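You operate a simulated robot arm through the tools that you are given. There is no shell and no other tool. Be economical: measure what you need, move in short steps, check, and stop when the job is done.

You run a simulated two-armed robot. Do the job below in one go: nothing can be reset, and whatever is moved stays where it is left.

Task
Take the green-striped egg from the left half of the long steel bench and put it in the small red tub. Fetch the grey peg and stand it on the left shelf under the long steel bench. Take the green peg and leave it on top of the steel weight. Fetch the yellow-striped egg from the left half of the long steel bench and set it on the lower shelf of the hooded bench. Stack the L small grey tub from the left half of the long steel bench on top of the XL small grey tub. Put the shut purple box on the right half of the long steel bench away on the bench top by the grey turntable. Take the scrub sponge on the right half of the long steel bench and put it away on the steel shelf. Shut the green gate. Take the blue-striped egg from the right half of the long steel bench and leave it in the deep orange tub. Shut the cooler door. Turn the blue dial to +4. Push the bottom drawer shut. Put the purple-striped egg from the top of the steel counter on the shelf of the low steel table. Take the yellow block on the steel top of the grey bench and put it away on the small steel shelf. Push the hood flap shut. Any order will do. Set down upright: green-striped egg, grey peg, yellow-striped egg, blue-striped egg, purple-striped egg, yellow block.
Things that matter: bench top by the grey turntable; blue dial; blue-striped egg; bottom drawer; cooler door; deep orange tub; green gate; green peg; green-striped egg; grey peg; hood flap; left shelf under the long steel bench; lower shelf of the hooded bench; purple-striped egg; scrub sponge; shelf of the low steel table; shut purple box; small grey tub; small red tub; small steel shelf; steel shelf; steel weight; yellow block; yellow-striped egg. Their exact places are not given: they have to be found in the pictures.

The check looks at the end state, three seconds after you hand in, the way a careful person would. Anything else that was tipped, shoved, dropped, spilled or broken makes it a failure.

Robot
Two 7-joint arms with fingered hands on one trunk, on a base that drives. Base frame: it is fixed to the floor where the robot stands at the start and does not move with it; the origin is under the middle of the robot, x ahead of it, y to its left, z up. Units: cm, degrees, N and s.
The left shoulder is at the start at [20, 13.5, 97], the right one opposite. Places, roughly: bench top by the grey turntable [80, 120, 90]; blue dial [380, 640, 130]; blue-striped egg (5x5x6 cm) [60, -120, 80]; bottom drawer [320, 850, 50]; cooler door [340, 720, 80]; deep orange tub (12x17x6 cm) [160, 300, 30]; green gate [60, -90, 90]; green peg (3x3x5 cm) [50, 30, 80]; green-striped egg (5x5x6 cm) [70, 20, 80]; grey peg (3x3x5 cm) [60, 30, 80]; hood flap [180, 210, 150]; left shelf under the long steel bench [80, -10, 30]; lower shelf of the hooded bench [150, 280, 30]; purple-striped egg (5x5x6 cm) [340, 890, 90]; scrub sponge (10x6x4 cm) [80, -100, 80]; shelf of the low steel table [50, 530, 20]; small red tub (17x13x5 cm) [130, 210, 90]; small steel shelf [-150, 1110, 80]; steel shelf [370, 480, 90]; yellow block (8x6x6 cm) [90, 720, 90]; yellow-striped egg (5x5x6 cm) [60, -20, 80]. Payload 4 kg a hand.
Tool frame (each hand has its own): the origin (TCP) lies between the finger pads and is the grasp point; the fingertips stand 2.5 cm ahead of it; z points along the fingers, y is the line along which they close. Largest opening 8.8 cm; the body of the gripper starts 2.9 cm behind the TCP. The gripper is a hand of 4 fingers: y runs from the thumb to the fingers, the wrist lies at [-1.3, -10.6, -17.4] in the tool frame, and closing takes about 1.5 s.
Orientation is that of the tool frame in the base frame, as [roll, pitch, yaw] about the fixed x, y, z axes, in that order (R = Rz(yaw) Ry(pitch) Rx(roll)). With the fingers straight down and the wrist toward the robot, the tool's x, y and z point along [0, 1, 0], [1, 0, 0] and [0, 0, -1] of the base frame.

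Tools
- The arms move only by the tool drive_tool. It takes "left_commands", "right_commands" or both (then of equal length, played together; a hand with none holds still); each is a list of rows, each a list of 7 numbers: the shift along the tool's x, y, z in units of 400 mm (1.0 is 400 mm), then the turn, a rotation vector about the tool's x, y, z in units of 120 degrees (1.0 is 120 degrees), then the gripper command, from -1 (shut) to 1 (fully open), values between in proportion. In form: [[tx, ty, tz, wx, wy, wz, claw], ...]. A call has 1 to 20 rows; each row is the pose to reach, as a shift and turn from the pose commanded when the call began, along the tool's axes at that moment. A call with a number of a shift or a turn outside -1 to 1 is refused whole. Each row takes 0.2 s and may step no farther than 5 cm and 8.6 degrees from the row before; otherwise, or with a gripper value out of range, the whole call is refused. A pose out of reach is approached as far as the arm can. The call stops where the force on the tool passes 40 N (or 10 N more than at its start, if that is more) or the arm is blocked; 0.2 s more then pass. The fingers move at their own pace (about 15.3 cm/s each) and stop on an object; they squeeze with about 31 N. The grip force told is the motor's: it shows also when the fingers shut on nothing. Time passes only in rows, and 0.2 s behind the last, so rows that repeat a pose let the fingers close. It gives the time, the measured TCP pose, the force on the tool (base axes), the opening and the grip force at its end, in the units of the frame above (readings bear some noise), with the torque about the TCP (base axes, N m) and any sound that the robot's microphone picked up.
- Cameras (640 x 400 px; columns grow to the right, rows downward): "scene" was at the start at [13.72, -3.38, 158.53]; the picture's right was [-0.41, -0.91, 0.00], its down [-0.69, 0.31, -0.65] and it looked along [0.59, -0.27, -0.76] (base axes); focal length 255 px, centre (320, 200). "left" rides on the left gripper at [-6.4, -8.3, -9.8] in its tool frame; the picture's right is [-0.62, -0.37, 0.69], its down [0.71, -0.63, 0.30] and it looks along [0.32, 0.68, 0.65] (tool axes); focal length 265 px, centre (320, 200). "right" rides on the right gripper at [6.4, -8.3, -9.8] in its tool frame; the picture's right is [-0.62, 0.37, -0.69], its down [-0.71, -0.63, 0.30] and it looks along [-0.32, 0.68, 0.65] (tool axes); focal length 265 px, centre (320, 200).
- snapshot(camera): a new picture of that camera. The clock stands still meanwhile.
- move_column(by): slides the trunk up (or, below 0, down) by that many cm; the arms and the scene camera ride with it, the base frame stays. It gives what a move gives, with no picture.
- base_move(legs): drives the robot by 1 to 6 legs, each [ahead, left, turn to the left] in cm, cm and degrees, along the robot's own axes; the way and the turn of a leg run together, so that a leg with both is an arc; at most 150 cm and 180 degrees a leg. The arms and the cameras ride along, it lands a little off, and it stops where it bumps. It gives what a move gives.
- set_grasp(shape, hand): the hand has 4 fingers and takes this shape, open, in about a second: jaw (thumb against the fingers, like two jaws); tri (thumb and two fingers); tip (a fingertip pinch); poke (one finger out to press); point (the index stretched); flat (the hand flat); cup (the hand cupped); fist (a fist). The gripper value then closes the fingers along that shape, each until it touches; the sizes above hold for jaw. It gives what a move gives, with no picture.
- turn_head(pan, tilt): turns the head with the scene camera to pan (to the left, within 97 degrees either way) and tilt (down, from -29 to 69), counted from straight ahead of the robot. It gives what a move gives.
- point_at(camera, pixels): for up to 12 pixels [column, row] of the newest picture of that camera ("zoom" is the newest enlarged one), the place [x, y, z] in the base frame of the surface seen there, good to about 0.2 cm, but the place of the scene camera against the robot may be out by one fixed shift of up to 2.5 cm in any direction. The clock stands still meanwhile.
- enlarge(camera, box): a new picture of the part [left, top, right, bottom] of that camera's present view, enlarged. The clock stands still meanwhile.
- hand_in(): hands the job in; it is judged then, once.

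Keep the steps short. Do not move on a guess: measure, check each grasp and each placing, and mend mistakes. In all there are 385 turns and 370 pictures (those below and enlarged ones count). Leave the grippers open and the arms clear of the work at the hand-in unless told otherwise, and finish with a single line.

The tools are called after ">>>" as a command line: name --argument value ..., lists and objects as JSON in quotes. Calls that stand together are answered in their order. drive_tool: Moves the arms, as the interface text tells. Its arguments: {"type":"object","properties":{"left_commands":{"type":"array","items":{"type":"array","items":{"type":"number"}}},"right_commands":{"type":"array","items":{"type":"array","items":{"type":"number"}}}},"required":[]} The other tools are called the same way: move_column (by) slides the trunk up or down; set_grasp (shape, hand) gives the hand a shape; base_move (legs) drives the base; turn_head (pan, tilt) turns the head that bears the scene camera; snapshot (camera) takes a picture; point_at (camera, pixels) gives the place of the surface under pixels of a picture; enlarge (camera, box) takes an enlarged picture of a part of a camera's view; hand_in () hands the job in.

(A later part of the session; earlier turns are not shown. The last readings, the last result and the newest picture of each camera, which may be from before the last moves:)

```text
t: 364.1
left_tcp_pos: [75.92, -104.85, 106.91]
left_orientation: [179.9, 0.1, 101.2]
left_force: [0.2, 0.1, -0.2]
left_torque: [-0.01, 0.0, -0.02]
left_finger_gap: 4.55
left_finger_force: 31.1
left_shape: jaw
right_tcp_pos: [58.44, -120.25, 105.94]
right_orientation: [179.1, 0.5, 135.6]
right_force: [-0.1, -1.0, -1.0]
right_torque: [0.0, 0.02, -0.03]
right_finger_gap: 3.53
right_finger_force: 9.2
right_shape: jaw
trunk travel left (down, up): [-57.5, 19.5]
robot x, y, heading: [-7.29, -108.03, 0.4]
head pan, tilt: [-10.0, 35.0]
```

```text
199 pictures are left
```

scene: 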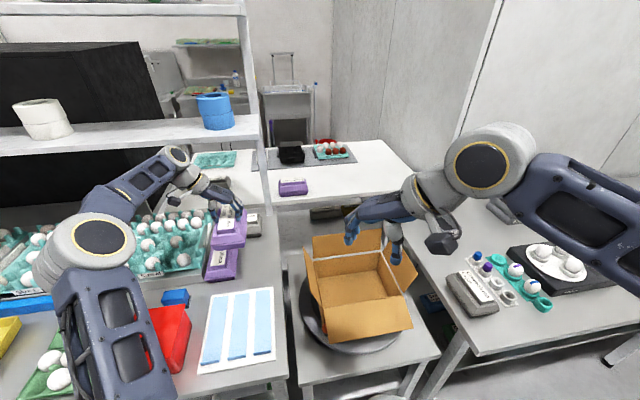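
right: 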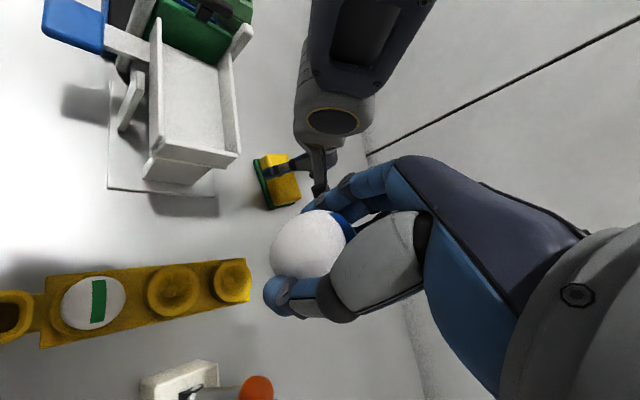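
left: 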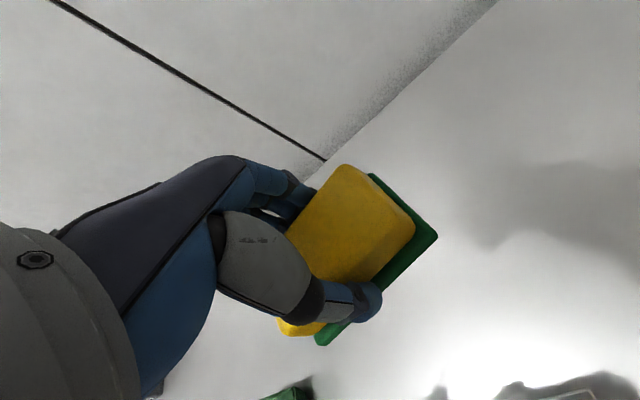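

Both held. Tucking the left arm and driving north to the wall shelf.

>>> drive_tool --left_commands '[[0.072, -0.057, 0, 0, 0, 0, -1], [0.144, -0.114, 0, 0, 0, 0, -1], [0.216, -0.171, 0, 0, 0, 0, -1], [0.288, -0.228, 0, 0, 0, 0, -1], [0.36, -0.286, 0, 0, 0, 0, -1]]'

>>> base_move --legs '[[0, 118, 0], [-30, 35, 0], [-15, 0, 0], [0, 0, 90], [150, 0, 0], [150, 0, 0]]'

>>> base_move --legs '[[0, 0, -88], [0, 101, 0], [150, 0, 0], [150, 0, 0]]'

>>> turn_head --pan 0 --tilt 30

>>> snapshot --camera "scene"

```text
t: 365.3
left_tcp_pos: [61.8, -93.08, 106.85]
left_orientation: [179.8, 0.1, 101.0]
left_force: [0.8, 0.1, -0.8]
left_torque: [0.01, -0.02, 0.01]
left_finger_gap: 4.53
left_finger_force: 31.1
left_shape: jaw
right_tcp_pos: [58.44, -120.11, 106.04]
right_orientation: [179.1, 0.5, 135.5]
right_force: [0.1, -0.2, -0.1]
right_torque: [0.01, 0.0, -0.01]
right_finger_gap: 3.53
right_finger_force: 8.7
right_shape: jaw
trunk travel left (down, up): [-57.5, 19.5]
robot x, y, heading: [-6.9, -107.78, 0.2]
head pan, tilt: [-10.0, 35.0]
```

```text
t: 392.7
left_tcp_pos: [-58.97, 418.44, 106.95]
left_orientation: [179.8, 0.1, -171.6]
left_force: [1.1, 0.7, 0.0]
left_torque: [0.02, 0.01, 0.03]
left_finger_gap: 4.53
left_finger_force: 31.3
left_shape: jaw
right_tcp_pos: [-31.93, 413.45, 105.98]
right_orientation: [179.2, 0.5, -137.1]
right_force: [0.5, -0.2, -1.1]
right_torque: [-0.05, -0.02, 0.0]
right_finger_gap: 3.5
right_finger_force: 8.8
right_shape: jaw
trunk travel left (down, up): [-57.5, 19.5]
robot x, y, heading: [-47.55, 348.41, 87.6]
head pan, tilt: [-10.0, 35.0]
```

```text
t: 415.6
left_tcp_pos: [320.38, 469.28, 106.84]
left_orientation: [179.9, 0.1, 102.1]
left_force: [-0.1, -0.2, -0.9]
left_torque: [0.04, -0.02, 0.02]
left_finger_gap: 4.46
left_finger_force: 30.8
left_shape: jaw
right_tcp_pos: [317.26, 441.8, 106.04]
right_orientation: [179.0, 0.5, 136.5]
right_force: [-0.6, 0.4, -0.1]
right_torque: [0.01, 0.02, 0.01]
right_finger_gap: 3.47
right_finger_force: 9.2
right_shape: jaw
trunk travel left (down, up): [-57.5, 19.5]
robot x, y, heading: [251.27, 453.51, 1.2]
head pan, tilt: [-10.0, 35.0]
```

```text
t: 416.4
left_tcp_pos: [320.31, 469.17, 106.91]
left_orientation: [179.9, 0.1, 102.1]
left_force: [0.0, -0.8, 0.6]
left_torque: [0.0, 0.03, 0.02]
left_finger_gap: 4.5
left_finger_force: 31.2
left_shape: jaw
right_tcp_pos: [317.15, 442.03, 105.92]
right_orientation: [179.1, 0.6, 136.4]
right_force: [-0.6, 0.4, 0.2]
right_torque: [-0.01, 0.03, 0.02]
right_finger_gap: 3.5
right_finger_force: 8.7
right_shape: jaw
trunk travel left (down, up): [-57.5, 19.5]
robot x, y, heading: [251.64, 453.73, 1.3]
head pan, tilt: [0.0, 30.0]
```

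```text
198 pictures are left
```

scene: 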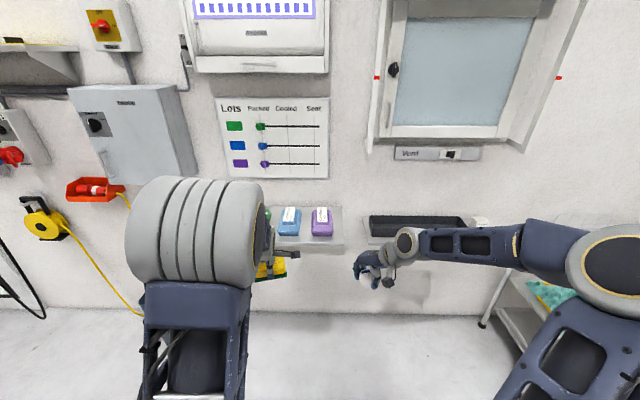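

>>> point_at --camera "scene" --pixels '[[335, 240], [305, 238], [275, 240], [336, 215], [320, 222], [290, 220], [335, 245], [270, 245], [370, 240], [420, 225]]'

>>> snapshot --camera "left"

>>> snapshot --camera "right"

```text
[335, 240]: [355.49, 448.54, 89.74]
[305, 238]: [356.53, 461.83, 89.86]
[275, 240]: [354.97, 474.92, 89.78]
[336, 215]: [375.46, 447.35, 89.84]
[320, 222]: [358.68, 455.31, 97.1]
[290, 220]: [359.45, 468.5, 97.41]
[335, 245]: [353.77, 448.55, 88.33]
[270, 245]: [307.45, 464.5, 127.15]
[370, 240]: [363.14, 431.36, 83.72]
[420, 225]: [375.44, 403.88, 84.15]
```

```text
197 pictures are left
```

left: 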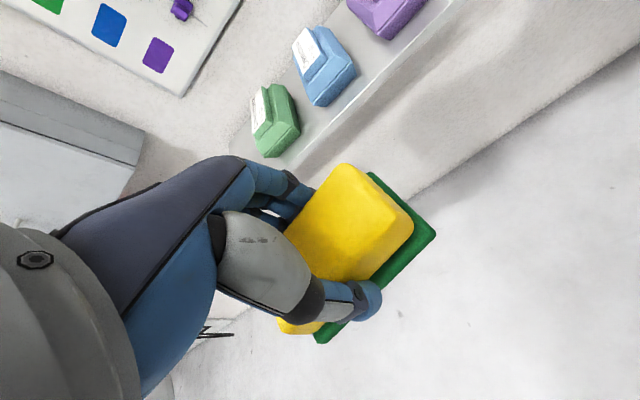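

```text
196 pictures are left
```

right: 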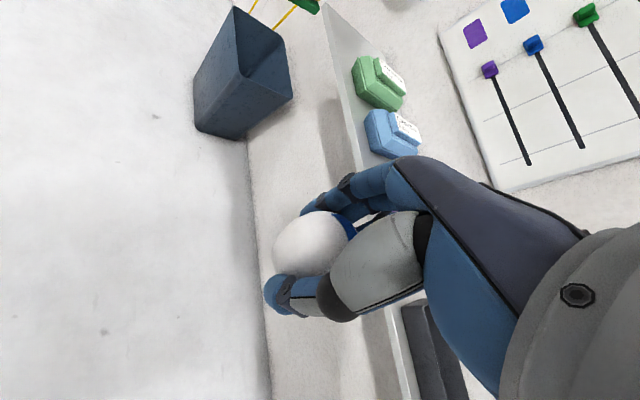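

>>> point_at --camera "right" --pixels '[[340, 40], [335, 15], [350, 50], [355, 90], [380, 100], [365, 60], [330, 40], [350, 130], [385, 150], [375, 75], [347, 25], [400, 330]]'

>>> enlarge --camera "right" --box '[300, 0, 440, 180]'

```text
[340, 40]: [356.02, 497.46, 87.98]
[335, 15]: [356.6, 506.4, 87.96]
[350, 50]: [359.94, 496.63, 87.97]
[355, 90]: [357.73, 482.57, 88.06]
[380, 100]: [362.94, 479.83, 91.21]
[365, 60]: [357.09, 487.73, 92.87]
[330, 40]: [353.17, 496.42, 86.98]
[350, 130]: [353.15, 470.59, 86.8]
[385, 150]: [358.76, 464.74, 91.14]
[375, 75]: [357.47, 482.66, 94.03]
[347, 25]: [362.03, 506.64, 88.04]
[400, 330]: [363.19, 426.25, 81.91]
```

```text
2.22 times, centred on (370, 90) of right
```

zoom: 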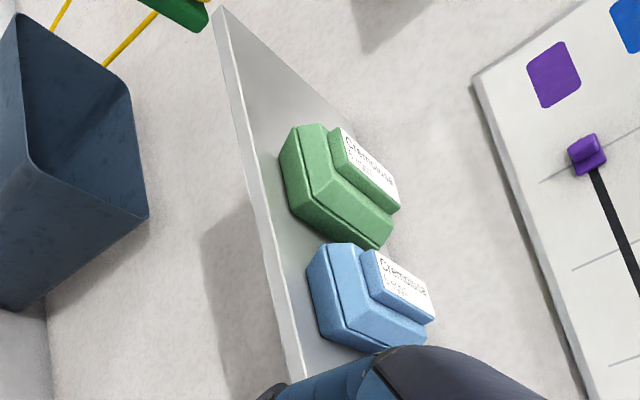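

Shelf z=88.0, free at y 490–507. Moving so the sponge is above (361.5, 498.5).

>>> base_move --legs '[[0, 28, -1.2], [39, 0, 0]]'

>>> snapshot --camera "left"

```text
t: 420.4
left_tcp_pos: [358.72, 495.63, 106.86]
left_orientation: [179.9, 0.1, 100.5]
left_force: [-1.1, 0.2, -0.6]
left_torque: [-0.01, 0.0, 0.0]
left_finger_gap: 4.52
left_finger_force: 31.2
left_shape: jaw
right_tcp_pos: [355.07, 468.34, 105.97]
right_orientation: [179.1, 0.5, 135.1]
right_force: [0.1, 0.5, -1.4]
right_torque: [-0.02, 0.0, 0.01]
right_finger_gap: 3.49
right_finger_force: 9.0
right_shape: jaw
trunk travel left (down, up): [-57.5, 19.5]
robot x, y, heading: [289.24, 481.03, -0.3]
head pan, tilt: [0.0, 30.0]
```

```text
194 pictures are left
```

left: 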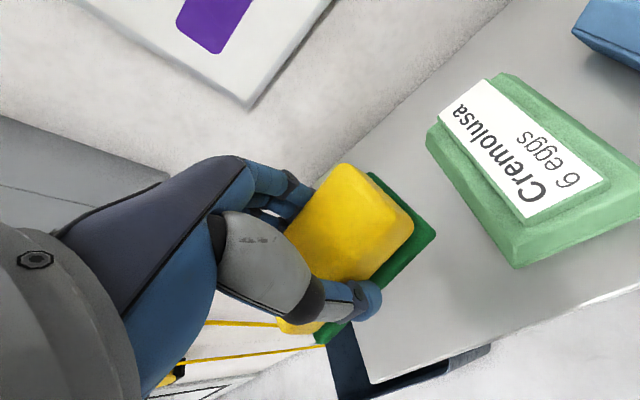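

>>> drive_tool --left_commands '[[0.03, 0.044, 0, 0, 0, 0.044, -1], [0.06, 0.0875, 0, 0, 0, 0.0875, -1], [0.06, 0.0875, 0.11, 0, 0, 0.0875, -1], [0.06, 0.0875, 0.22, 0, 0, 0.0875, -1], [0.06, 0.0875, 0.33, 0, 0, 0.0875, -1], [0.06, 0.0875, 0.37, 0, 0, 0.0875, -1]]'

>>> snapshot --camera "left"

```text
t: 421.8
left_tcp_pos: [361.73, 498.73, 92.27]
left_orientation: [179.8, 0.0, 89.9]
left_force: [-0.7, -0.4, -0.5]
left_torque: [0.02, -0.02, 0.01]
left_finger_gap: 4.5
left_finger_force: 31.3
left_shape: jaw
right_tcp_pos: [354.89, 468.39, 105.98]
right_orientation: [179.1, 0.6, 135.1]
right_force: [0.1, -0.1, -0.1]
right_torque: [0.0, 0.0, -0.02]
right_finger_gap: 3.47
right_finger_force: 9.0
right_shape: jaw
trunk travel left (down, up): [-57.5, 19.5]
robot x, y, heading: [289.76, 481.34, -0.1]
head pan, tilt: [0.0, 30.0]
```

```text
193 pictures are left
```

left: 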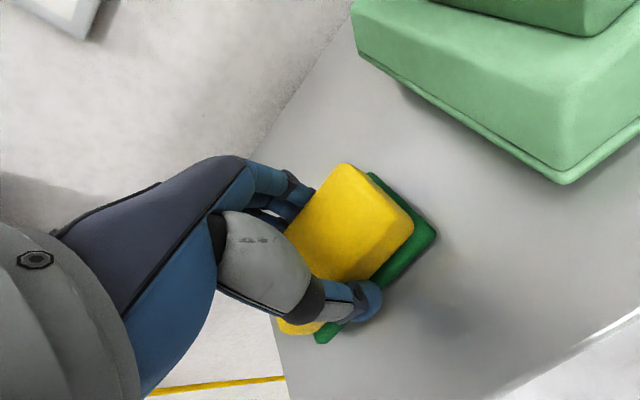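

Shifting 1.5 cm toward the green box for margin, lowering to contact and releasing.

>>> drive_tool --left_commands '[[-0.0375, 0, 0, 0, 0, 0, -1], [-0.0375, 0, 0.018, 0, 0, 0, -1], [-0.0375, 0, 0.028, 0, 0, 0, -1], [-0.0375, 0, 0.034, 0, 0, 0, -1]]'

>>> drive_tool --left_commands '[[0, 0, 0, 0, 0, 0, 0.2], [0, 0, 0, 0, 0, 0, 0.6], [0, 0, 0, 0, 0, 0, 0.9], [0, 0, 0, 0, 0, 0, 0.9], [0, 0, -0.06, 0, 0, 0, 0.9], [0, 0, -0.15, 0, 0, 0, 0.9], [0, 0, -0.27, 0, 0, 0, 0.9], [0, 0, -0.38, 0, 0, 0, 0.9]]'

>>> snapshot --camera "left"

```text
t: 422.9
left_tcp_pos: [362.25, 497.25, 91.36]
left_orientation: [179.0, -0.1, 90.1]
left_force: [-3.7, -0.4, 18.3]
left_torque: [-0.03, 0.43, 0.01]
left_finger_gap: 4.48
left_finger_force: 31.0
left_shape: jaw
right_tcp_pos: [354.99, 468.3, 105.94]
right_orientation: [179.1, 0.6, 135.0]
right_force: [-0.1, -0.1, -0.1]
right_torque: [-0.01, 0.0, 0.01]
right_finger_gap: 3.46
right_finger_force: 8.8
right_shape: jaw
trunk travel left (down, up): [-57.5, 19.5]
robot x, y, heading: [289.38, 481.63, -0.2]
head pan, tilt: [0.0, 30.0]
stopped in row 4 (left hand): the force on the tool passed its limit (the readings are from after the stop); the commanded pose is now the measured one
```

```text
t: 424.7
left_tcp_pos: [361.53, 497.06, 106.16]
left_orientation: [179.4, 0.0, 90.1]
left_force: [1.3, -0.3, 0.1]
left_torque: [0.02, 0.02, -0.04]
left_finger_gap: 8.35
left_finger_force: 0.1
left_shape: jaw
right_tcp_pos: [355.06, 468.4, 105.99]
right_orientation: [179.2, 0.6, 135.0]
right_force: [-0.3, 0.3, -0.2]
right_torque: [0.02, 0.0, -0.03]
right_finger_gap: 3.45
right_finger_force: 8.7
right_shape: jaw
trunk travel left (down, up): [-57.5, 19.5]
robot x, y, heading: [289.47, 481.51, -0.2]
head pan, tilt: [0.0, 30.0]
```

```text
192 pictures are left
```

left: 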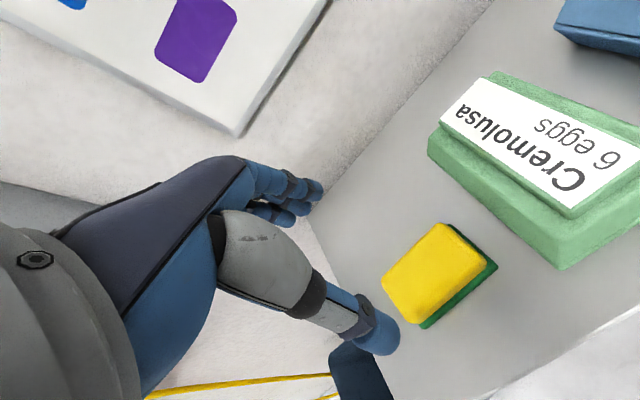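

Sponge placed. Now the blue egg to the deep orange tub: driving down the aisle again.

>>> base_move --legs '[[-24, 0, 0.2], [0, 0, -90], [150, 0, 0], [47, 0, 0], [0, 0, -90]]'

>>> drive_tool --left_commands '[[0.033, -0.104, 0, 0, 0, 0, 0.9], [0.066, -0.208, 0, 0, 0, 0, 0.9], [0.1, -0.312, 0, 0, 0, 0, 0.9], [0.133, -0.416, 0, 0, 0, 0, 0.9], [0.166, -0.52, 0, 0, 0, 0, 0.9], [0.2, -0.625, 0, 0, 0, 0, 0.9]]' --right_commands '[[-0.05, 0.009, 0, 0, 0, 0, -1], [-0.1, 0.018, 0, 0, 0, 0, -1], [-0.15, 0.027, 0, 0, 0, 0, -1], [-0.2, 0.036, 0, 0, 0, 0, -1], [-0.25, 0.045, 0, 0, 0, 0, -1], [-0.3, 0.053, 0, 0, 0, 0, -1]]'

>>> move_column --by -40

>>> move_column --by -17

>>> turn_head --pan -12 --tilt 32

>>> snapshot --camera "scene"

>>> snapshot --camera "right"

```text
t: 443.5
left_tcp_pos: [200.41, 266.63, 106.18]
left_orientation: [179.3, -0.1, -87.9]
left_force: [-0.6, 0.3, -0.3]
left_torque: [0.01, -0.01, 0.02]
left_finger_gap: 8.31
left_finger_force: 0.1
left_shape: jaw
right_tcp_pos: [206.0, 295.58, 105.98]
right_orientation: [179.1, 0.5, -43.1]
right_force: [0.2, 0.0, -0.8]
right_torque: [0.03, 0.02, -0.01]
right_finger_gap: 3.42
right_finger_force: 9.0
right_shape: jaw
trunk travel left (down, up): [-57.5, 19.5]
robot x, y, heading: [271.85, 284.91, -178.3]
head pan, tilt: [0.0, 30.0]
```

```text
t: 444.9
left_tcp_pos: [221.2, 259.32, 107.13]
left_orientation: [179.5, 0.2, -88.1]
left_force: [0.4, 0.7, 0.0]
left_torque: [0.0, 0.01, 0.0]
left_finger_gap: 8.33
left_finger_force: 0.1
left_shape: jaw
left hand out of reach, approached as far as the arm can: row 5, 6
right_tcp_pos: [195.96, 302.33, 106.1]
right_orientation: [179.3, 0.5, -43.2]
right_force: [-0.6, -0.7, -0.7]
right_torque: [0.01, 0.04, -0.02]
right_finger_gap: 3.41
right_finger_force: 9.4
right_shape: jaw
trunk travel left (down, up): [-57.5, 19.5]
robot x, y, heading: [271.66, 285.05, -178.3]
head pan, tilt: [0.0, 30.0]
```

```text
t: 448.7
left_tcp_pos: [221.2, 259.15, 67.08]
left_orientation: [179.4, 0.2, -88.1]
left_force: [0.2, 0.8, 0.7]
left_torque: [-0.04, 0.0, 0.01]
left_finger_gap: 8.33
left_finger_force: 0.1
left_shape: jaw
right_tcp_pos: [195.9, 302.3, 66.11]
right_orientation: [179.1, 0.6, -43.2]
right_force: [1.1, 0.0, -0.4]
right_torque: [-0.01, 0.01, -0.03]
right_finger_gap: 3.41
right_finger_force: 9.0
right_shape: jaw
trunk travel left (down, up): [-17.5, 59.5]
robot x, y, heading: [272.27, 285.17, -178.2]
head pan, tilt: [0.0, 30.0]
```

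```text
t: 450.7
left_tcp_pos: [221.15, 259.24, 50.12]
left_orientation: [179.4, 0.3, -88.1]
left_force: [0.0, -0.2, 0.2]
left_torque: [-0.01, 0.01, 0.02]
left_finger_gap: 8.36
left_finger_force: 0.1
left_shape: jaw
right_tcp_pos: [196.03, 302.27, 49.05]
right_orientation: [179.2, 0.6, -43.1]
right_force: [0.1, 0.3, -0.1]
right_torque: [-0.01, 0.03, 0.02]
right_finger_gap: 3.43
right_finger_force: 9.3
right_shape: jaw
trunk travel left (down, up): [-0.5, 76.5]
robot x, y, heading: [271.55, 284.62, -178.3]
head pan, tilt: [0.0, 30.0]
```

```text
t: 451.4
left_tcp_pos: [221.15, 259.29, 49.93]
left_orientation: [179.5, 0.2, -88.2]
left_force: [0.0, 0.5, 0.2]
left_torque: [0.03, 0.0, 0.02]
left_finger_gap: 8.34
left_finger_force: 0.1
left_shape: jaw
right_tcp_pos: [196.01, 302.2, 49.13]
right_orientation: [179.0, 0.6, -43.1]
right_force: [-0.7, -0.3, -1.0]
right_torque: [-0.01, -0.01, -0.01]
right_finger_gap: 3.38
right_finger_force: 9.0
right_shape: jaw
trunk travel left (down, up): [-0.5, 76.5]
robot x, y, heading: [271.94, 284.78, -177.9]
head pan, tilt: [-12.0, 32.0]
```

```text
191 pictures are left
```

scene: 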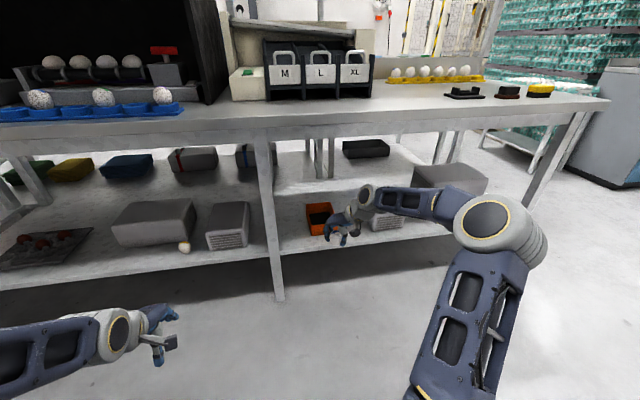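

```text
190 pictures are left
```

right: 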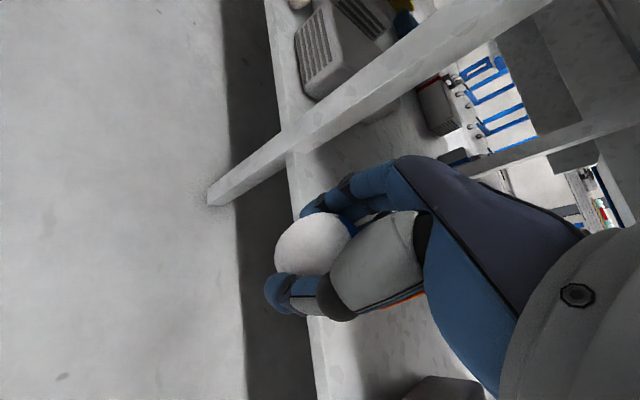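

>>> enlarge --camera "scene" --box '[270, 170, 430, 270]'

>>> point_at --camera "zoom" --pixels '[[148, 142], [232, 135], [165, 255], [240, 235], [190, 190], [205, 215], [200, 165], [375, 215], [410, 230], [250, 290], [370, 200], [150, 180]]'

```text
4.00 times, centred on (350, 220) of scene
```

zoom: 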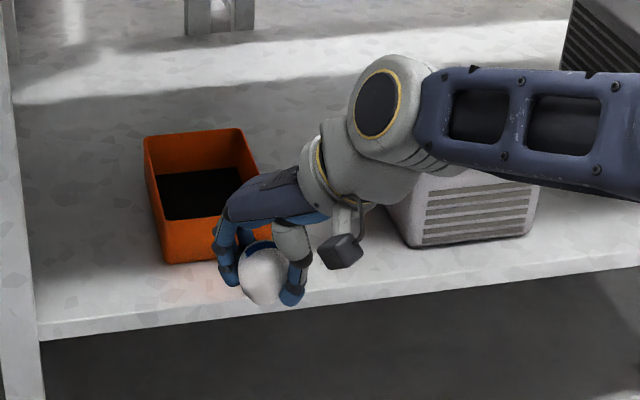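

```text
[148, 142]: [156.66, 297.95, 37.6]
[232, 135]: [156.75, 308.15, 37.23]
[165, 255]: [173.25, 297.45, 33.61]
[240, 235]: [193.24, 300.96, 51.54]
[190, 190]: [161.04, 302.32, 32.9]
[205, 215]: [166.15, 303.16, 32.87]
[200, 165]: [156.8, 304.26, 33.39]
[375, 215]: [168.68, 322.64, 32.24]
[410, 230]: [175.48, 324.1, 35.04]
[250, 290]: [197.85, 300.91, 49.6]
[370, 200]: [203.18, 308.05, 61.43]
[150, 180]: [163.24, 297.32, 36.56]
```

>>> base_move --legs '[[30.5, 0, -1.8]]'

>>> snapshot --camera "right"

>>> snapshot --camera "scene"

```text
t: 453.5
left_tcp_pos: [189.86, 260.76, 49.93]
left_orientation: [179.5, 0.2, -90.2]
left_force: [-0.7, 0.4, 0.5]
left_torque: [0.01, -0.05, -0.03]
left_finger_gap: 8.34
left_finger_force: 0.0
left_shape: jaw
right_tcp_pos: [166.21, 304.58, 49.13]
right_orientation: [179.1, 0.5, -45.2]
right_force: [0.4, 0.3, -0.3]
right_torque: [0.0, -0.04, 0.01]
right_finger_gap: 3.39
right_finger_force: 8.7
right_shape: jaw
trunk travel left (down, up): [-0.5, 76.5]
robot x, y, heading: [241.46, 284.0, 179.7]
head pan, tilt: [-12.0, 32.0]
```

```text
188 pictures are left
```

right: 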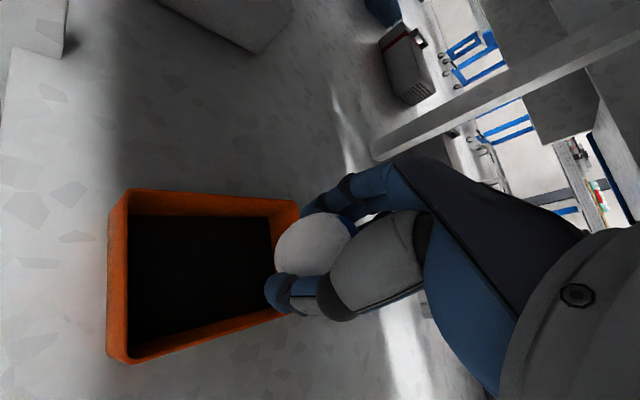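

```text
187 pictures are left
```

scene: 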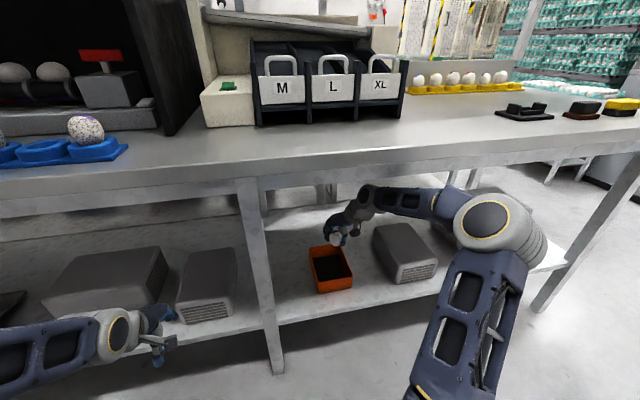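

>>> point_at --camera "right" --pixels '[[130, 195], [112, 355], [292, 207], [200, 270], [230, 290], [130, 355], [270, 320], [165, 230]]'

```text
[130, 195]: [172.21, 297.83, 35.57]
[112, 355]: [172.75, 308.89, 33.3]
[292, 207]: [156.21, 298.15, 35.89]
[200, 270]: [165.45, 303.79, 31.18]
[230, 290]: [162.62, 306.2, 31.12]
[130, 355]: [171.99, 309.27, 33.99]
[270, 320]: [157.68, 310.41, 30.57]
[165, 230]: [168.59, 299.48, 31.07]
```

Tub floor z=31.1. Lowering the blue egg into its centre.

>>> drive_tool --right_commands '[[-0.0106, 0.025, 0.08, 0, 0, 0, -1], [-0.0106, 0.025, 0.18, 0, 0, 0, -1], [-0.0106, 0.025, 0.28, 0, 0, 0, -1], [-0.0106, 0.025, 0.33, 0, 0, 0, -1], [-0.0106, 0.025, 0.345, 0, 0, 0, -1], [-0.0106, 0.025, 0.35, 0, 0, 0, -1], [-0.0106, 0.025, 0.355, 0, 0, 0, -1]]'

>>> drive_tool --right_commands '[[0, 0, 0.004, 0, 0, 0, -1], [0, 0, 0.008, 0, 0, 0, -1]]'

>>> snapshot --camera "right"

```text
t: 455.1
left_tcp_pos: [189.92, 260.83, 50.0]
left_orientation: [179.4, 0.2, -90.2]
left_force: [0.0, 0.0, -0.2]
left_torque: [0.03, 0.03, 0.0]
left_finger_gap: 8.32
left_finger_force: 0.1
left_shape: jaw
right_tcp_pos: [164.8, 304.23, 34.91]
right_orientation: [179.1, 0.6, -45.1]
right_force: [0.4, 0.3, 1.8]
right_torque: [-0.04, -0.02, 0.02]
right_finger_gap: 3.38
right_finger_force: 9.0
right_shape: jaw
trunk travel left (down, up): [-0.5, 76.5]
robot x, y, heading: [241.49, 284.44, 179.5]
head pan, tilt: [-12.0, 32.0]
```

```text
t: 455.7
left_tcp_pos: [189.88, 260.69, 50.09]
left_orientation: [179.4, 0.2, -90.2]
left_force: [-0.3, 0.5, 0.1]
left_torque: [-0.02, -0.02, 0.01]
left_finger_gap: 8.35
left_finger_force: 0.2
left_shape: jaw
right_tcp_pos: [165.06, 304.33, 34.65]
right_orientation: [179.1, 0.6, -45.2]
right_force: [0.4, 1.2, 2.0]
right_torque: [0.01, -0.03, 0.03]
right_finger_gap: 3.29
right_finger_force: 8.7
right_shape: jaw
trunk travel left (down, up): [-0.5, 76.5]
robot x, y, heading: [241.68, 284.38, 179.7]
head pan, tilt: [-12.0, 32.0]
```

```text
186 pictures are left
```

right: 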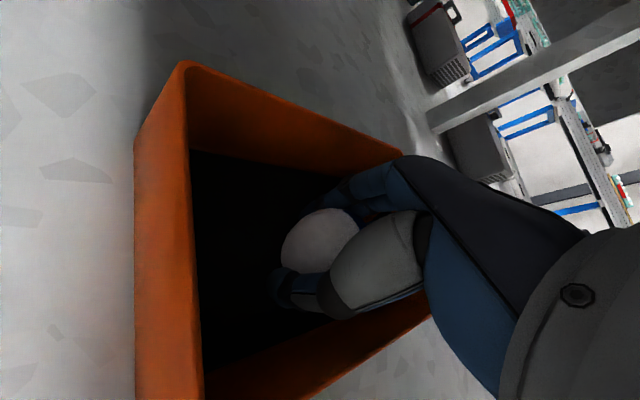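

Contact. Opening gradually and lifting.

>>> drive_tool --right_commands '[[0, 0, 0, 0, 0, 0, -0.15], [0, 0, 0, 0, 0, 0, 0.0], [0, 0, 0, 0, 0, 0, 0.15], [0, 0, 0, 0, 0, 0, 0.3], [0, 0, 0, 0, 0, 0, 0.45], [0, 0, 0, 0, 0, 0, 0.62], [0, 0, 0, 0, 0, 0, 0.62], [0, 0, -0.03, 0, 0, 0, 0.62], [0, 0, -0.08, 0, 0, 0, 0.62], [0, 0, -0.15, 0, 0, 0, 0.62], [0, 0, -0.25, 0, 0, 0, 0.62], [0, 0, -0.36, 0, 0, 0, 0.62]]'

>>> snapshot --camera "right"

>>> enlarge --camera "scene" --box '[120, 220, 440, 330]'

```text
t: 458.3
left_tcp_pos: [189.91, 260.73, 50.05]
left_orientation: [179.4, 0.2, -90.1]
left_force: [-0.1, 0.0, -0.1]
left_torque: [-0.01, 0.01, -0.01]
left_finger_gap: 8.34
left_finger_force: 0.0
left_shape: jaw
right_tcp_pos: [165.33, 304.18, 48.94]
right_orientation: [179.1, 0.5, -45.2]
right_force: [0.0, -0.5, -0.2]
right_torque: [-0.02, 0.0, -0.04]
right_finger_gap: 7.1
right_finger_force: 0.1
right_shape: jaw
trunk travel left (down, up): [-0.5, 76.5]
robot x, y, heading: [241.58, 284.48, 179.9]
head pan, tilt: [-12.0, 32.0]
```

```text
185 pictures are left
```

right: 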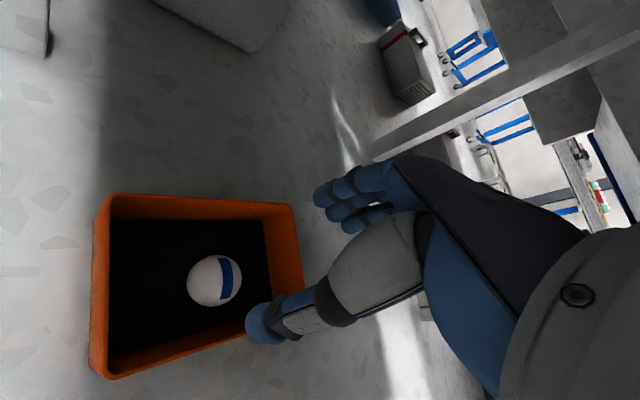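

```text
2.00 times, centred on (280, 275) of scene
```

zoom: 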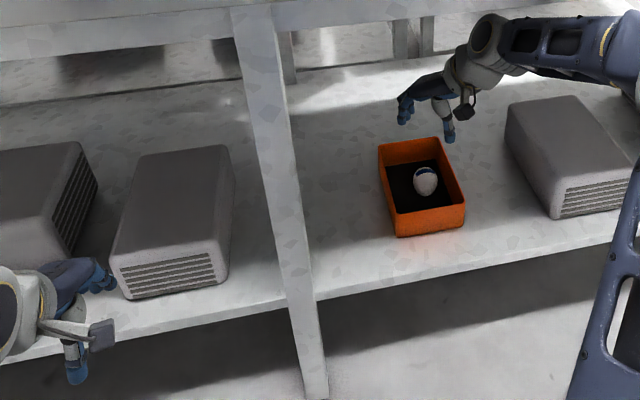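

Blue egg stands in the orange tub. Backing out, raising, and heading north for the dial and cooler.

>>> base_move --legs '[[-31, 0, 0]]'

>>> move_column --by 40

>>> move_column --by 17

>>> base_move --legs '[[0, 0, -90], [150, 0, 0], [110, 0, 0]]'

>>> turn_head --pan -45 --tilt 15

>>> snapshot --camera "scene"

>>> turn_head --pan 0 --tilt 20

>>> snapshot --camera "scene"

```text
t: 460.3
left_tcp_pos: [220.74, 260.29, 50.09]
left_orientation: [179.3, 0.2, -90.1]
left_force: [0.3, -0.1, -0.2]
left_torque: [-0.01, 0.02, 0.02]
left_finger_gap: 8.32
left_finger_force: 0.0
left_shape: jaw
right_tcp_pos: [195.98, 303.64, 48.99]
right_orientation: [179.1, 0.5, -44.9]
right_force: [-0.8, -0.3, -0.2]
right_torque: [0.0, 0.03, 0.02]
right_finger_gap: 7.12
right_finger_force: 0.1
right_shape: jaw
trunk travel left (down, up): [-0.5, 76.5]
robot x, y, heading: [272.61, 284.2, 180.0]
head pan, tilt: [-12.0, 32.0]
```

```text
t: 464.2
left_tcp_pos: [220.79, 260.34, 89.99]
left_orientation: [179.4, 0.2, -90.0]
left_force: [0.0, 0.5, -0.3]
left_torque: [0.02, -0.01, -0.05]
left_finger_gap: 8.35
left_finger_force: 0.0
left_shape: jaw
right_tcp_pos: [196.01, 303.7, 88.96]
right_orientation: [179.1, 0.4, -44.9]
right_force: [-0.4, -0.7, 0.1]
right_torque: [0.0, 0.0, 0.01]
right_finger_gap: 7.07
right_finger_force: 0.1
right_shape: jaw
trunk travel left (down, up): [-40.5, 36.5]
robot x, y, heading: [272.38, 284.4, 179.8]
head pan, tilt: [-12.0, 32.0]
```

```text
t: 466.1
left_tcp_pos: [220.76, 260.46, 107.04]
left_orientation: [179.4, 0.2, -90.0]
left_force: [-1.4, 1.0, -0.5]
left_torque: [-0.05, -0.02, 0.0]
left_finger_gap: 8.32
left_finger_force: 0.1
left_shape: jaw
right_tcp_pos: [195.91, 303.72, 105.91]
right_orientation: [179.1, 0.5, -44.9]
right_force: [0.5, -0.1, -0.3]
right_torque: [0.01, -0.01, 0.0]
right_finger_gap: 7.11
right_finger_force: 0.1
right_shape: jaw
trunk travel left (down, up): [-57.5, 19.5]
robot x, y, heading: [272.56, 284.03, 179.8]
head pan, tilt: [-12.0, 32.0]
```

```text
t: 482.6
left_tcp_pos: [247.8, 596.54, 107.08]
left_orientation: [179.5, 0.2, -179.6]
left_force: [-0.3, 0.3, -0.2]
left_torque: [-0.03, 0.01, 0.02]
left_finger_gap: 8.34
left_finger_force: 0.1
left_shape: jaw
right_tcp_pos: [291.01, 621.63, 105.89]
right_orientation: [179.0, 0.5, -134.6]
right_force: [0.6, -0.1, 1.0]
right_torque: [-0.01, 0.01, 0.0]
right_finger_gap: 7.07
right_finger_force: 0.1
right_shape: jaw
trunk travel left (down, up): [-57.5, 19.5]
robot x, y, heading: [271.87, 545.04, 90.0]
head pan, tilt: [-12.0, 32.0]
```

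```text
t: 483.6
left_tcp_pos: [247.77, 596.66, 106.97]
left_orientation: [179.4, 0.2, -179.6]
left_force: [0.0, -0.1, 0.2]
left_torque: [0.01, 0.0, 0.0]
left_finger_gap: 8.33
left_finger_force: 0.0
left_shape: jaw
right_tcp_pos: [290.93, 621.57, 105.85]
right_orientation: [179.1, 0.5, -134.5]
right_force: [-0.9, -0.6, -0.6]
right_torque: [0.01, -0.02, 0.01]
right_finger_gap: 7.1
right_finger_force: 0.0
right_shape: jaw
trunk travel left (down, up): [-57.5, 19.5]
robot x, y, heading: [271.69, 545.03, 90.3]
head pan, tilt: [-45.0, 15.0]
```

```text
183 pictures are left
```

scene: 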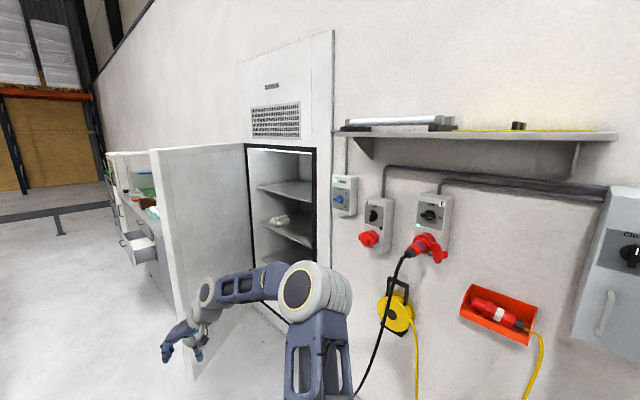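

```text
t: 484.7
left_tcp_pos: [247.67, 596.65, 107.01]
left_orientation: [179.4, 0.1, -179.6]
left_force: [0.1, -0.5, 0.5]
left_torque: [-0.02, 0.0, -0.01]
left_finger_gap: 8.34
left_finger_force: 0.0
left_shape: jaw
right_tcp_pos: [290.95, 621.61, 105.98]
right_orientation: [179.1, 0.5, -134.6]
right_force: [0.7, 0.2, -0.7]
right_torque: [0.02, -0.02, 0.0]
right_finger_gap: 7.12
right_finger_force: 0.1
right_shape: jaw
trunk travel left (down, up): [-57.5, 19.5]
robot x, y, heading: [271.89, 545.02, 90.3]
head pan, tilt: [0.0, 20.0]
```

```text
182 pictures are left
```

scene: 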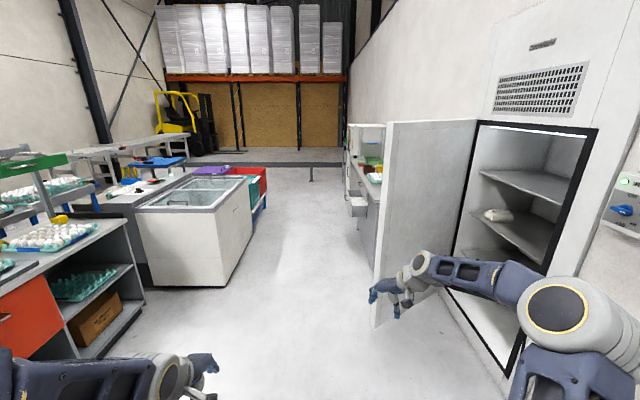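

>>> point_at --camera "scene" --pixels '[[622, 210], [610, 190], [377, 300], [388, 130], [470, 200], [480, 125], [595, 140], [510, 370], [395, 200], [378, 320], [440, 330], [350, 200]]'

>>> enlarge --camera "scene" --box '[560, 140, 640, 240]'

```text
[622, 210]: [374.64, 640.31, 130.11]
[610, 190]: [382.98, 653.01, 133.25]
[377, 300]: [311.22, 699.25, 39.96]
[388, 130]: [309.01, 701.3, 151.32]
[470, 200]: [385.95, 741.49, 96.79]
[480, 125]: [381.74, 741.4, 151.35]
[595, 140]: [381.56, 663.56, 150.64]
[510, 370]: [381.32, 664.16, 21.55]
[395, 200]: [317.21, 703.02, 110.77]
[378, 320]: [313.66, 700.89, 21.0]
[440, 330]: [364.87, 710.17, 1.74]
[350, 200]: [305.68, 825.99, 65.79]
```

```text
4.00 times, centred on (600, 190) of scene
```

zoom: 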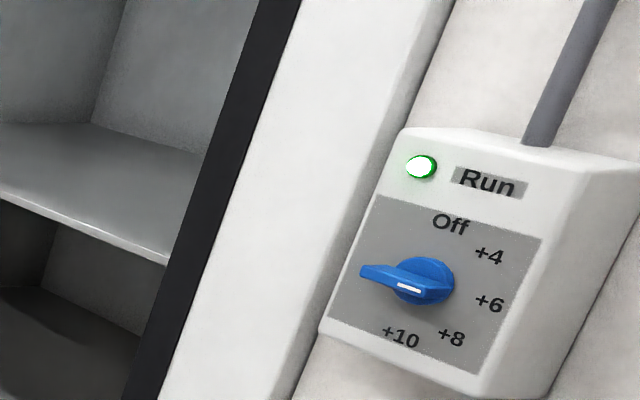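

The cooler door is open about 60° (hinge ≈ (382, 741), edge ≈ (310, 700)). First the blue dial: facing it squarely.

>>> base_move --legs '[[0, 0, -90], [0, 82, 0]]'

>>> turn_head --pan 8 --tilt 15

>>> snapshot --camera "scene"

```text
t: 492.9
left_tcp_pos: [320.59, 653.62, 107.02]
left_orientation: [179.5, 0.2, 91.7]
left_force: [0.2, 0.1, 0.5]
left_torque: [-0.01, 0.0, -0.04]
left_finger_gap: 8.33
left_finger_force: 0.0
left_shape: jaw
right_tcp_pos: [346.74, 611.18, 105.78]
right_orientation: [179.2, 0.5, 136.6]
right_force: [-0.1, -0.4, 0.3]
right_torque: [0.02, -0.01, 0.0]
right_finger_gap: 7.13
right_finger_force: 0.0
right_shape: jaw
trunk travel left (down, up): [-57.5, 19.5]
robot x, y, heading: [269.77, 628.07, 1.6]
head pan, tilt: [0.0, 20.0]
```

```text
t: 493.6
left_tcp_pos: [320.61, 653.7, 106.97]
left_orientation: [179.4, 0.2, 91.7]
left_force: [0.1, -0.1, -0.2]
left_torque: [0.01, -0.02, 0.02]
left_finger_gap: 8.35
left_finger_force: 0.0
left_shape: jaw
right_tcp_pos: [346.76, 611.12, 105.93]
right_orientation: [179.1, 0.5, 136.7]
right_force: [-0.3, 0.1, 0.3]
right_torque: [0.01, 0.0, 0.04]
right_finger_gap: 7.08
right_finger_force: 0.1
right_shape: jaw
trunk travel left (down, up): [-57.5, 19.5]
robot x, y, heading: [269.51, 628.41, 1.5]
head pan, tilt: [8.0, 15.0]
```

```text
180 pictures are left
```

scene: 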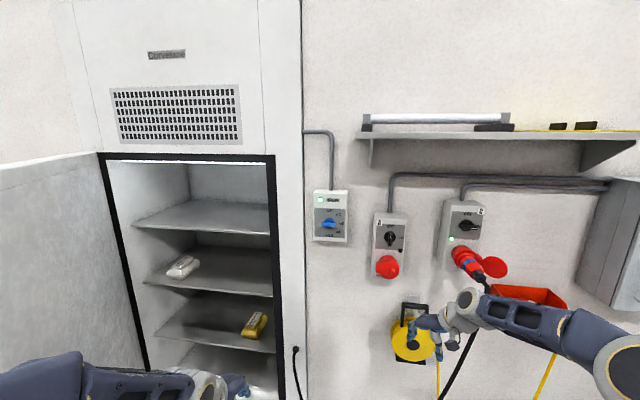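

>>> enlarge --camera "scene" --box '[300, 180, 364, 250]'

>>> point_at --camera "zoom" --pixels '[[300, 260], [250, 250], [340, 265], [300, 200], [380, 240], [300, 330], [200, 260], [180, 200], [280, 245], [310, 270]]'

```text
5.71 times, centred on (332, 215) of scene
```

zoom: 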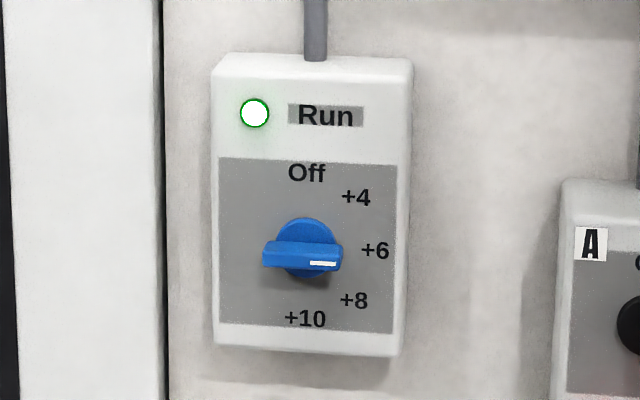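

```text
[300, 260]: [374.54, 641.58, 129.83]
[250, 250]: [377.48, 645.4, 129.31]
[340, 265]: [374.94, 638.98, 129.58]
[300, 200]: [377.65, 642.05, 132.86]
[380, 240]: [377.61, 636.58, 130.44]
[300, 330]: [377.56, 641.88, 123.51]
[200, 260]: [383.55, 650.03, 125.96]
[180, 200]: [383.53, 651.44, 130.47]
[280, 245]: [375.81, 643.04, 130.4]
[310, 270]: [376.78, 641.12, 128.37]
```

Pointer is at +6 (pointing right); +4 is 45° counter-clockwise. Raising the trunk, pointing the left hand forward in front of the dial.

>>> move_column --by 19

>>> drive_tool --left_commands '[[-0.02, 0.06, 0, -0.068, 0, 0, 0], [-0.05, 0.13, 0, -0.136, 0, 0, 0], [-0.075, 0.2, 0, -0.205, 0, 0, 0], [-0.1, 0.27, -0.01, -0.273, 0, 0, 0], [-0.125, 0.34, -0.02, -0.341, 0, 0, 0], [-0.15, 0.41, -0.025, -0.409, 0, 0, 0], [-0.175, 0.48, -0.03, -0.477, 0, 0, 0], [-0.2, 0.55, -0.035, -0.545, 0, 0, 0], [-0.225, 0.62, -0.04, -0.614, 0, 0, 0], [-0.25, 0.69, -0.045, -0.682, 0, 0, 0], [-0.277, 0.74, -0.05, -0.75, 0, 0, 0]]'

>>> snapshot --camera "left"

>>> snapshot --camera "scene"

```text
t: 495.7
left_tcp_pos: [320.6, 653.77, 125.95]
left_orientation: [179.4, 0.1, 91.7]
left_force: [0.5, 0.4, -0.3]
left_torque: [0.01, -0.01, 0.02]
left_finger_gap: 8.35
left_finger_force: 0.1
left_shape: jaw
right_tcp_pos: [346.87, 611.13, 124.99]
right_orientation: [179.2, 0.5, 136.7]
right_force: [-0.5, 0.3, 0.2]
right_torque: [-0.03, 0.02, 0.01]
right_finger_gap: 7.11
right_finger_force: 0.1
right_shape: jaw
trunk travel left (down, up): [-76.5, 0.5]
robot x, y, heading: [269.62, 628.13, 1.6]
head pan, tilt: [8.0, 15.0]
```

```text
t: 498.1
left_tcp_pos: [350.52, 643.61, 128.32]
left_orientation: [89.4, 0.2, 91.8]
left_force: [0.1, -0.2, -0.5]
left_torque: [-0.01, 0.0, -0.03]
left_finger_gap: 4.44
left_finger_force: 0.0
left_shape: jaw
left hand out of reach, approached as far as the arm can: row 1, 2, 3, 4, 5
right_tcp_pos: [346.66, 611.21, 124.84]
right_orientation: [179.0, 0.6, 136.7]
right_force: [0.0, 0.6, 0.7]
right_torque: [0.01, -0.01, 0.0]
right_finger_gap: 7.08
right_finger_force: 0.1
right_shape: jaw
trunk travel left (down, up): [-76.5, 0.5]
robot x, y, heading: [269.64, 628.3, 1.8]
head pan, tilt: [8.0, 15.0]
```

```text
178 pictures are left
```

left: 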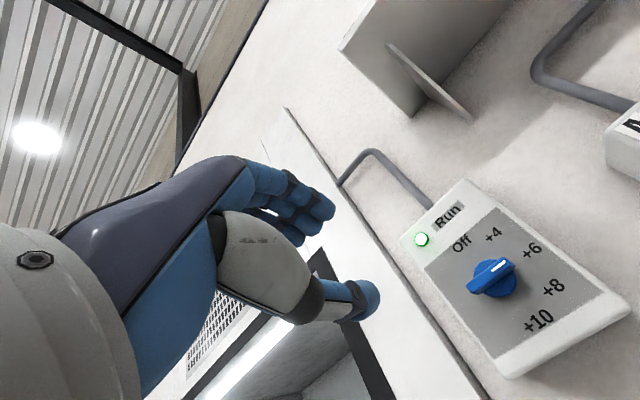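

```text
177 pictures are left
```

scene: 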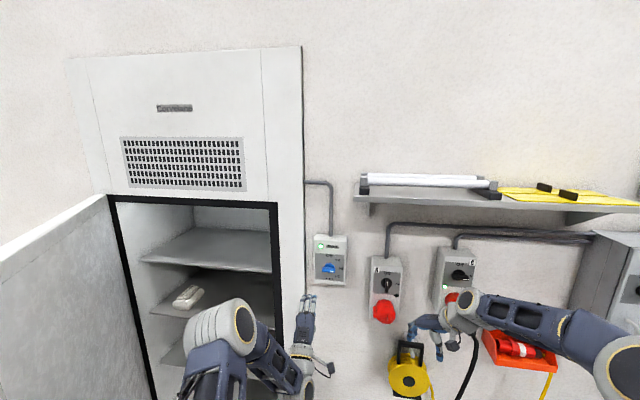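

>>> enlarge --camera "left" --box '[440, 220, 560, 320]'

>>> point_at --camera "left" --pixels '[[493, 274], [505, 265], [472, 287], [500, 268], [485, 280], [495, 292], [485, 260], [460, 300], [530, 290], [515, 262], [470, 290]]'

```text
4.00 times, centred on (500, 270) of left
```

zoom: 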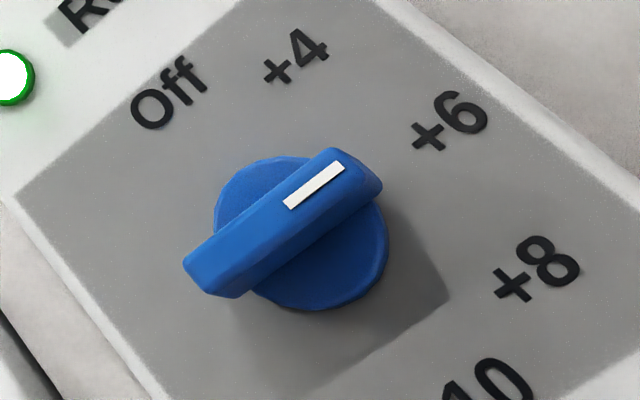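

```text
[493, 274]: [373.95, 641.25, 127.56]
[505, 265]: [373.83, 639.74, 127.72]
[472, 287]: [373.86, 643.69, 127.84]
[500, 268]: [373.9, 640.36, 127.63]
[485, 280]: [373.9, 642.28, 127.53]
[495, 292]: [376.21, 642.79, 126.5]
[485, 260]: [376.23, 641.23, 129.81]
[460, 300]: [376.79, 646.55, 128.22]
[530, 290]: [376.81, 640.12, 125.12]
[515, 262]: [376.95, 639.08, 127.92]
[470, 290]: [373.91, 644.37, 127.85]
```

Bar of the dial: y 639.2–644.4, z 127.6, front face x=373.9. Moving in and closing the fingers above and below it.

>>> drive_tool --left_commands '[[-0.02, -0.01, 0.11, 0, 0, 0, -0.1], [-0.045, -0.0235, 0.22, 0, 0, 0, -0.1], [-0.063, -0.0235, 0.33, 0, 0, 0, -0.1], [-0.063, -0.0235, 0.44, 0, 0, 0, -0.1], [-0.063, -0.0235, 0.52, 0, 0, 0, -0.1], [-0.063, -0.0235, 0.569, 0, 0, 0, -0.1]]'

>>> snapshot --camera "left"

```text
t: 499.5
left_tcp_pos: [373.32, 641.55, 127.56]
left_orientation: [89.6, 0.3, 91.6]
left_force: [0.4, -0.4, -0.2]
left_torque: [-0.01, 0.01, 0.01]
left_finger_gap: 4.0
left_finger_force: 0.0
left_shape: jaw
right_tcp_pos: [346.64, 611.27, 124.95]
right_orientation: [179.1, 0.6, 136.7]
right_force: [-0.2, 0.3, 1.0]
right_torque: [-0.03, 0.01, 0.01]
right_finger_gap: 7.13
right_finger_force: 0.0
right_shape: jaw
trunk travel left (down, up): [-76.5, 0.5]
robot x, y, heading: [269.62, 628.33, 1.6]
head pan, tilt: [8.0, 15.0]
```

```text
175 pictures are left
```

left: 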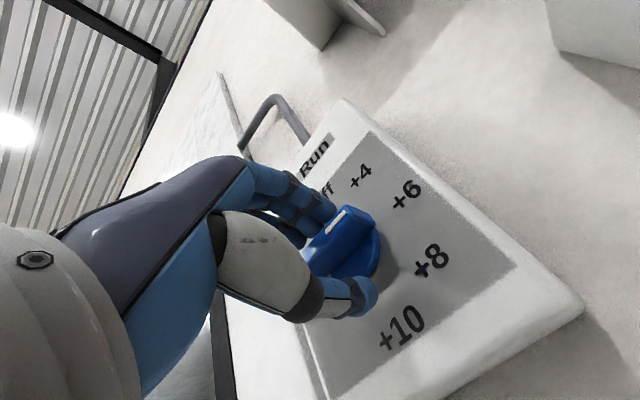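

Closing on the bar and rotating 45° counter-clockwise.

>>> drive_tool --left_commands '[[0, 0, 0, 0, 0, 0, -0.6], [0, 0, 0, 0, 0, 0, -1], [0, 0, 0, 0, 0, 0, -1], [0, 0, 0, 0, 0, 0, -1], [0, 0, 0, 0, 0, -0.0625, -1], [0, 0, 0, 0, 0, -0.125, -1], [0, 0, 0, 0, 0, -0.1875, -1], [0, 0, 0, 0, 0, -0.25, -1], [0, 0, 0, 0, 0, -0.3125, -1], [0, 0, 0, 0, 0, -0.375, -1], [0, 0, 0, 0, 0, -0.375, -1]]'

>>> snapshot --camera "left"

>>> enlarge --camera "scene" --box '[290, 220, 370, 300]'

```text
t: 501.9
left_tcp_pos: [373.47, 641.65, 127.66]
left_orientation: [89.2, 45.4, 91.1]
left_force: [3.8, -2.0, 0.7]
left_torque: [0.04, -0.04, -0.07]
left_finger_gap: 0.65
left_finger_force: 31.1
left_shape: jaw
right_tcp_pos: [346.71, 611.01, 124.95]
right_orientation: [179.1, 0.5, 136.8]
right_force: [0.0, 0.8, -0.5]
right_torque: [-0.01, 0.0, 0.03]
right_finger_gap: 7.09
right_finger_force: 0.1
right_shape: jaw
trunk travel left (down, up): [-76.5, 0.5]
robot x, y, heading: [269.76, 628.1, 1.7]
head pan, tilt: [8.0, 15.0]
```

```text
174 pictures are left
```

left: 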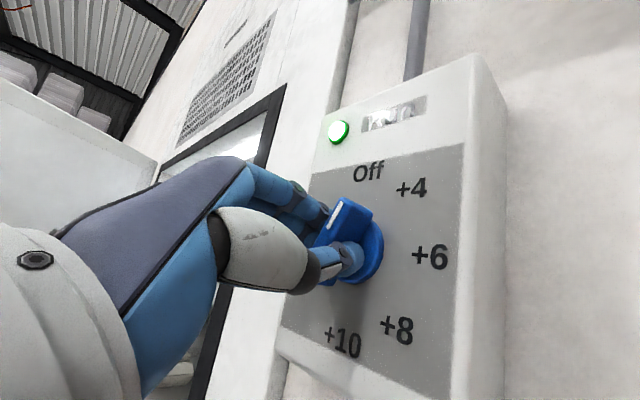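

```text
5.00 times, centred on (330, 260) of scene
```

zoom: 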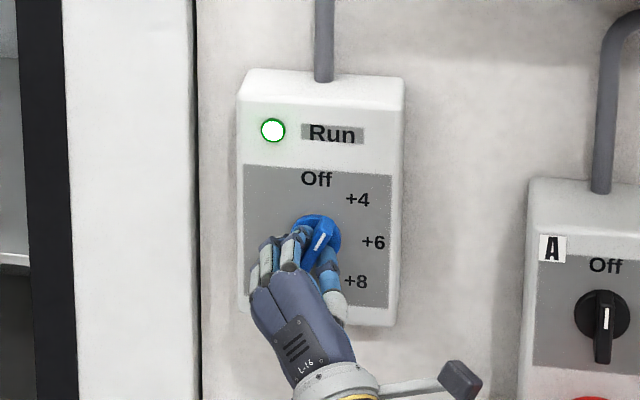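

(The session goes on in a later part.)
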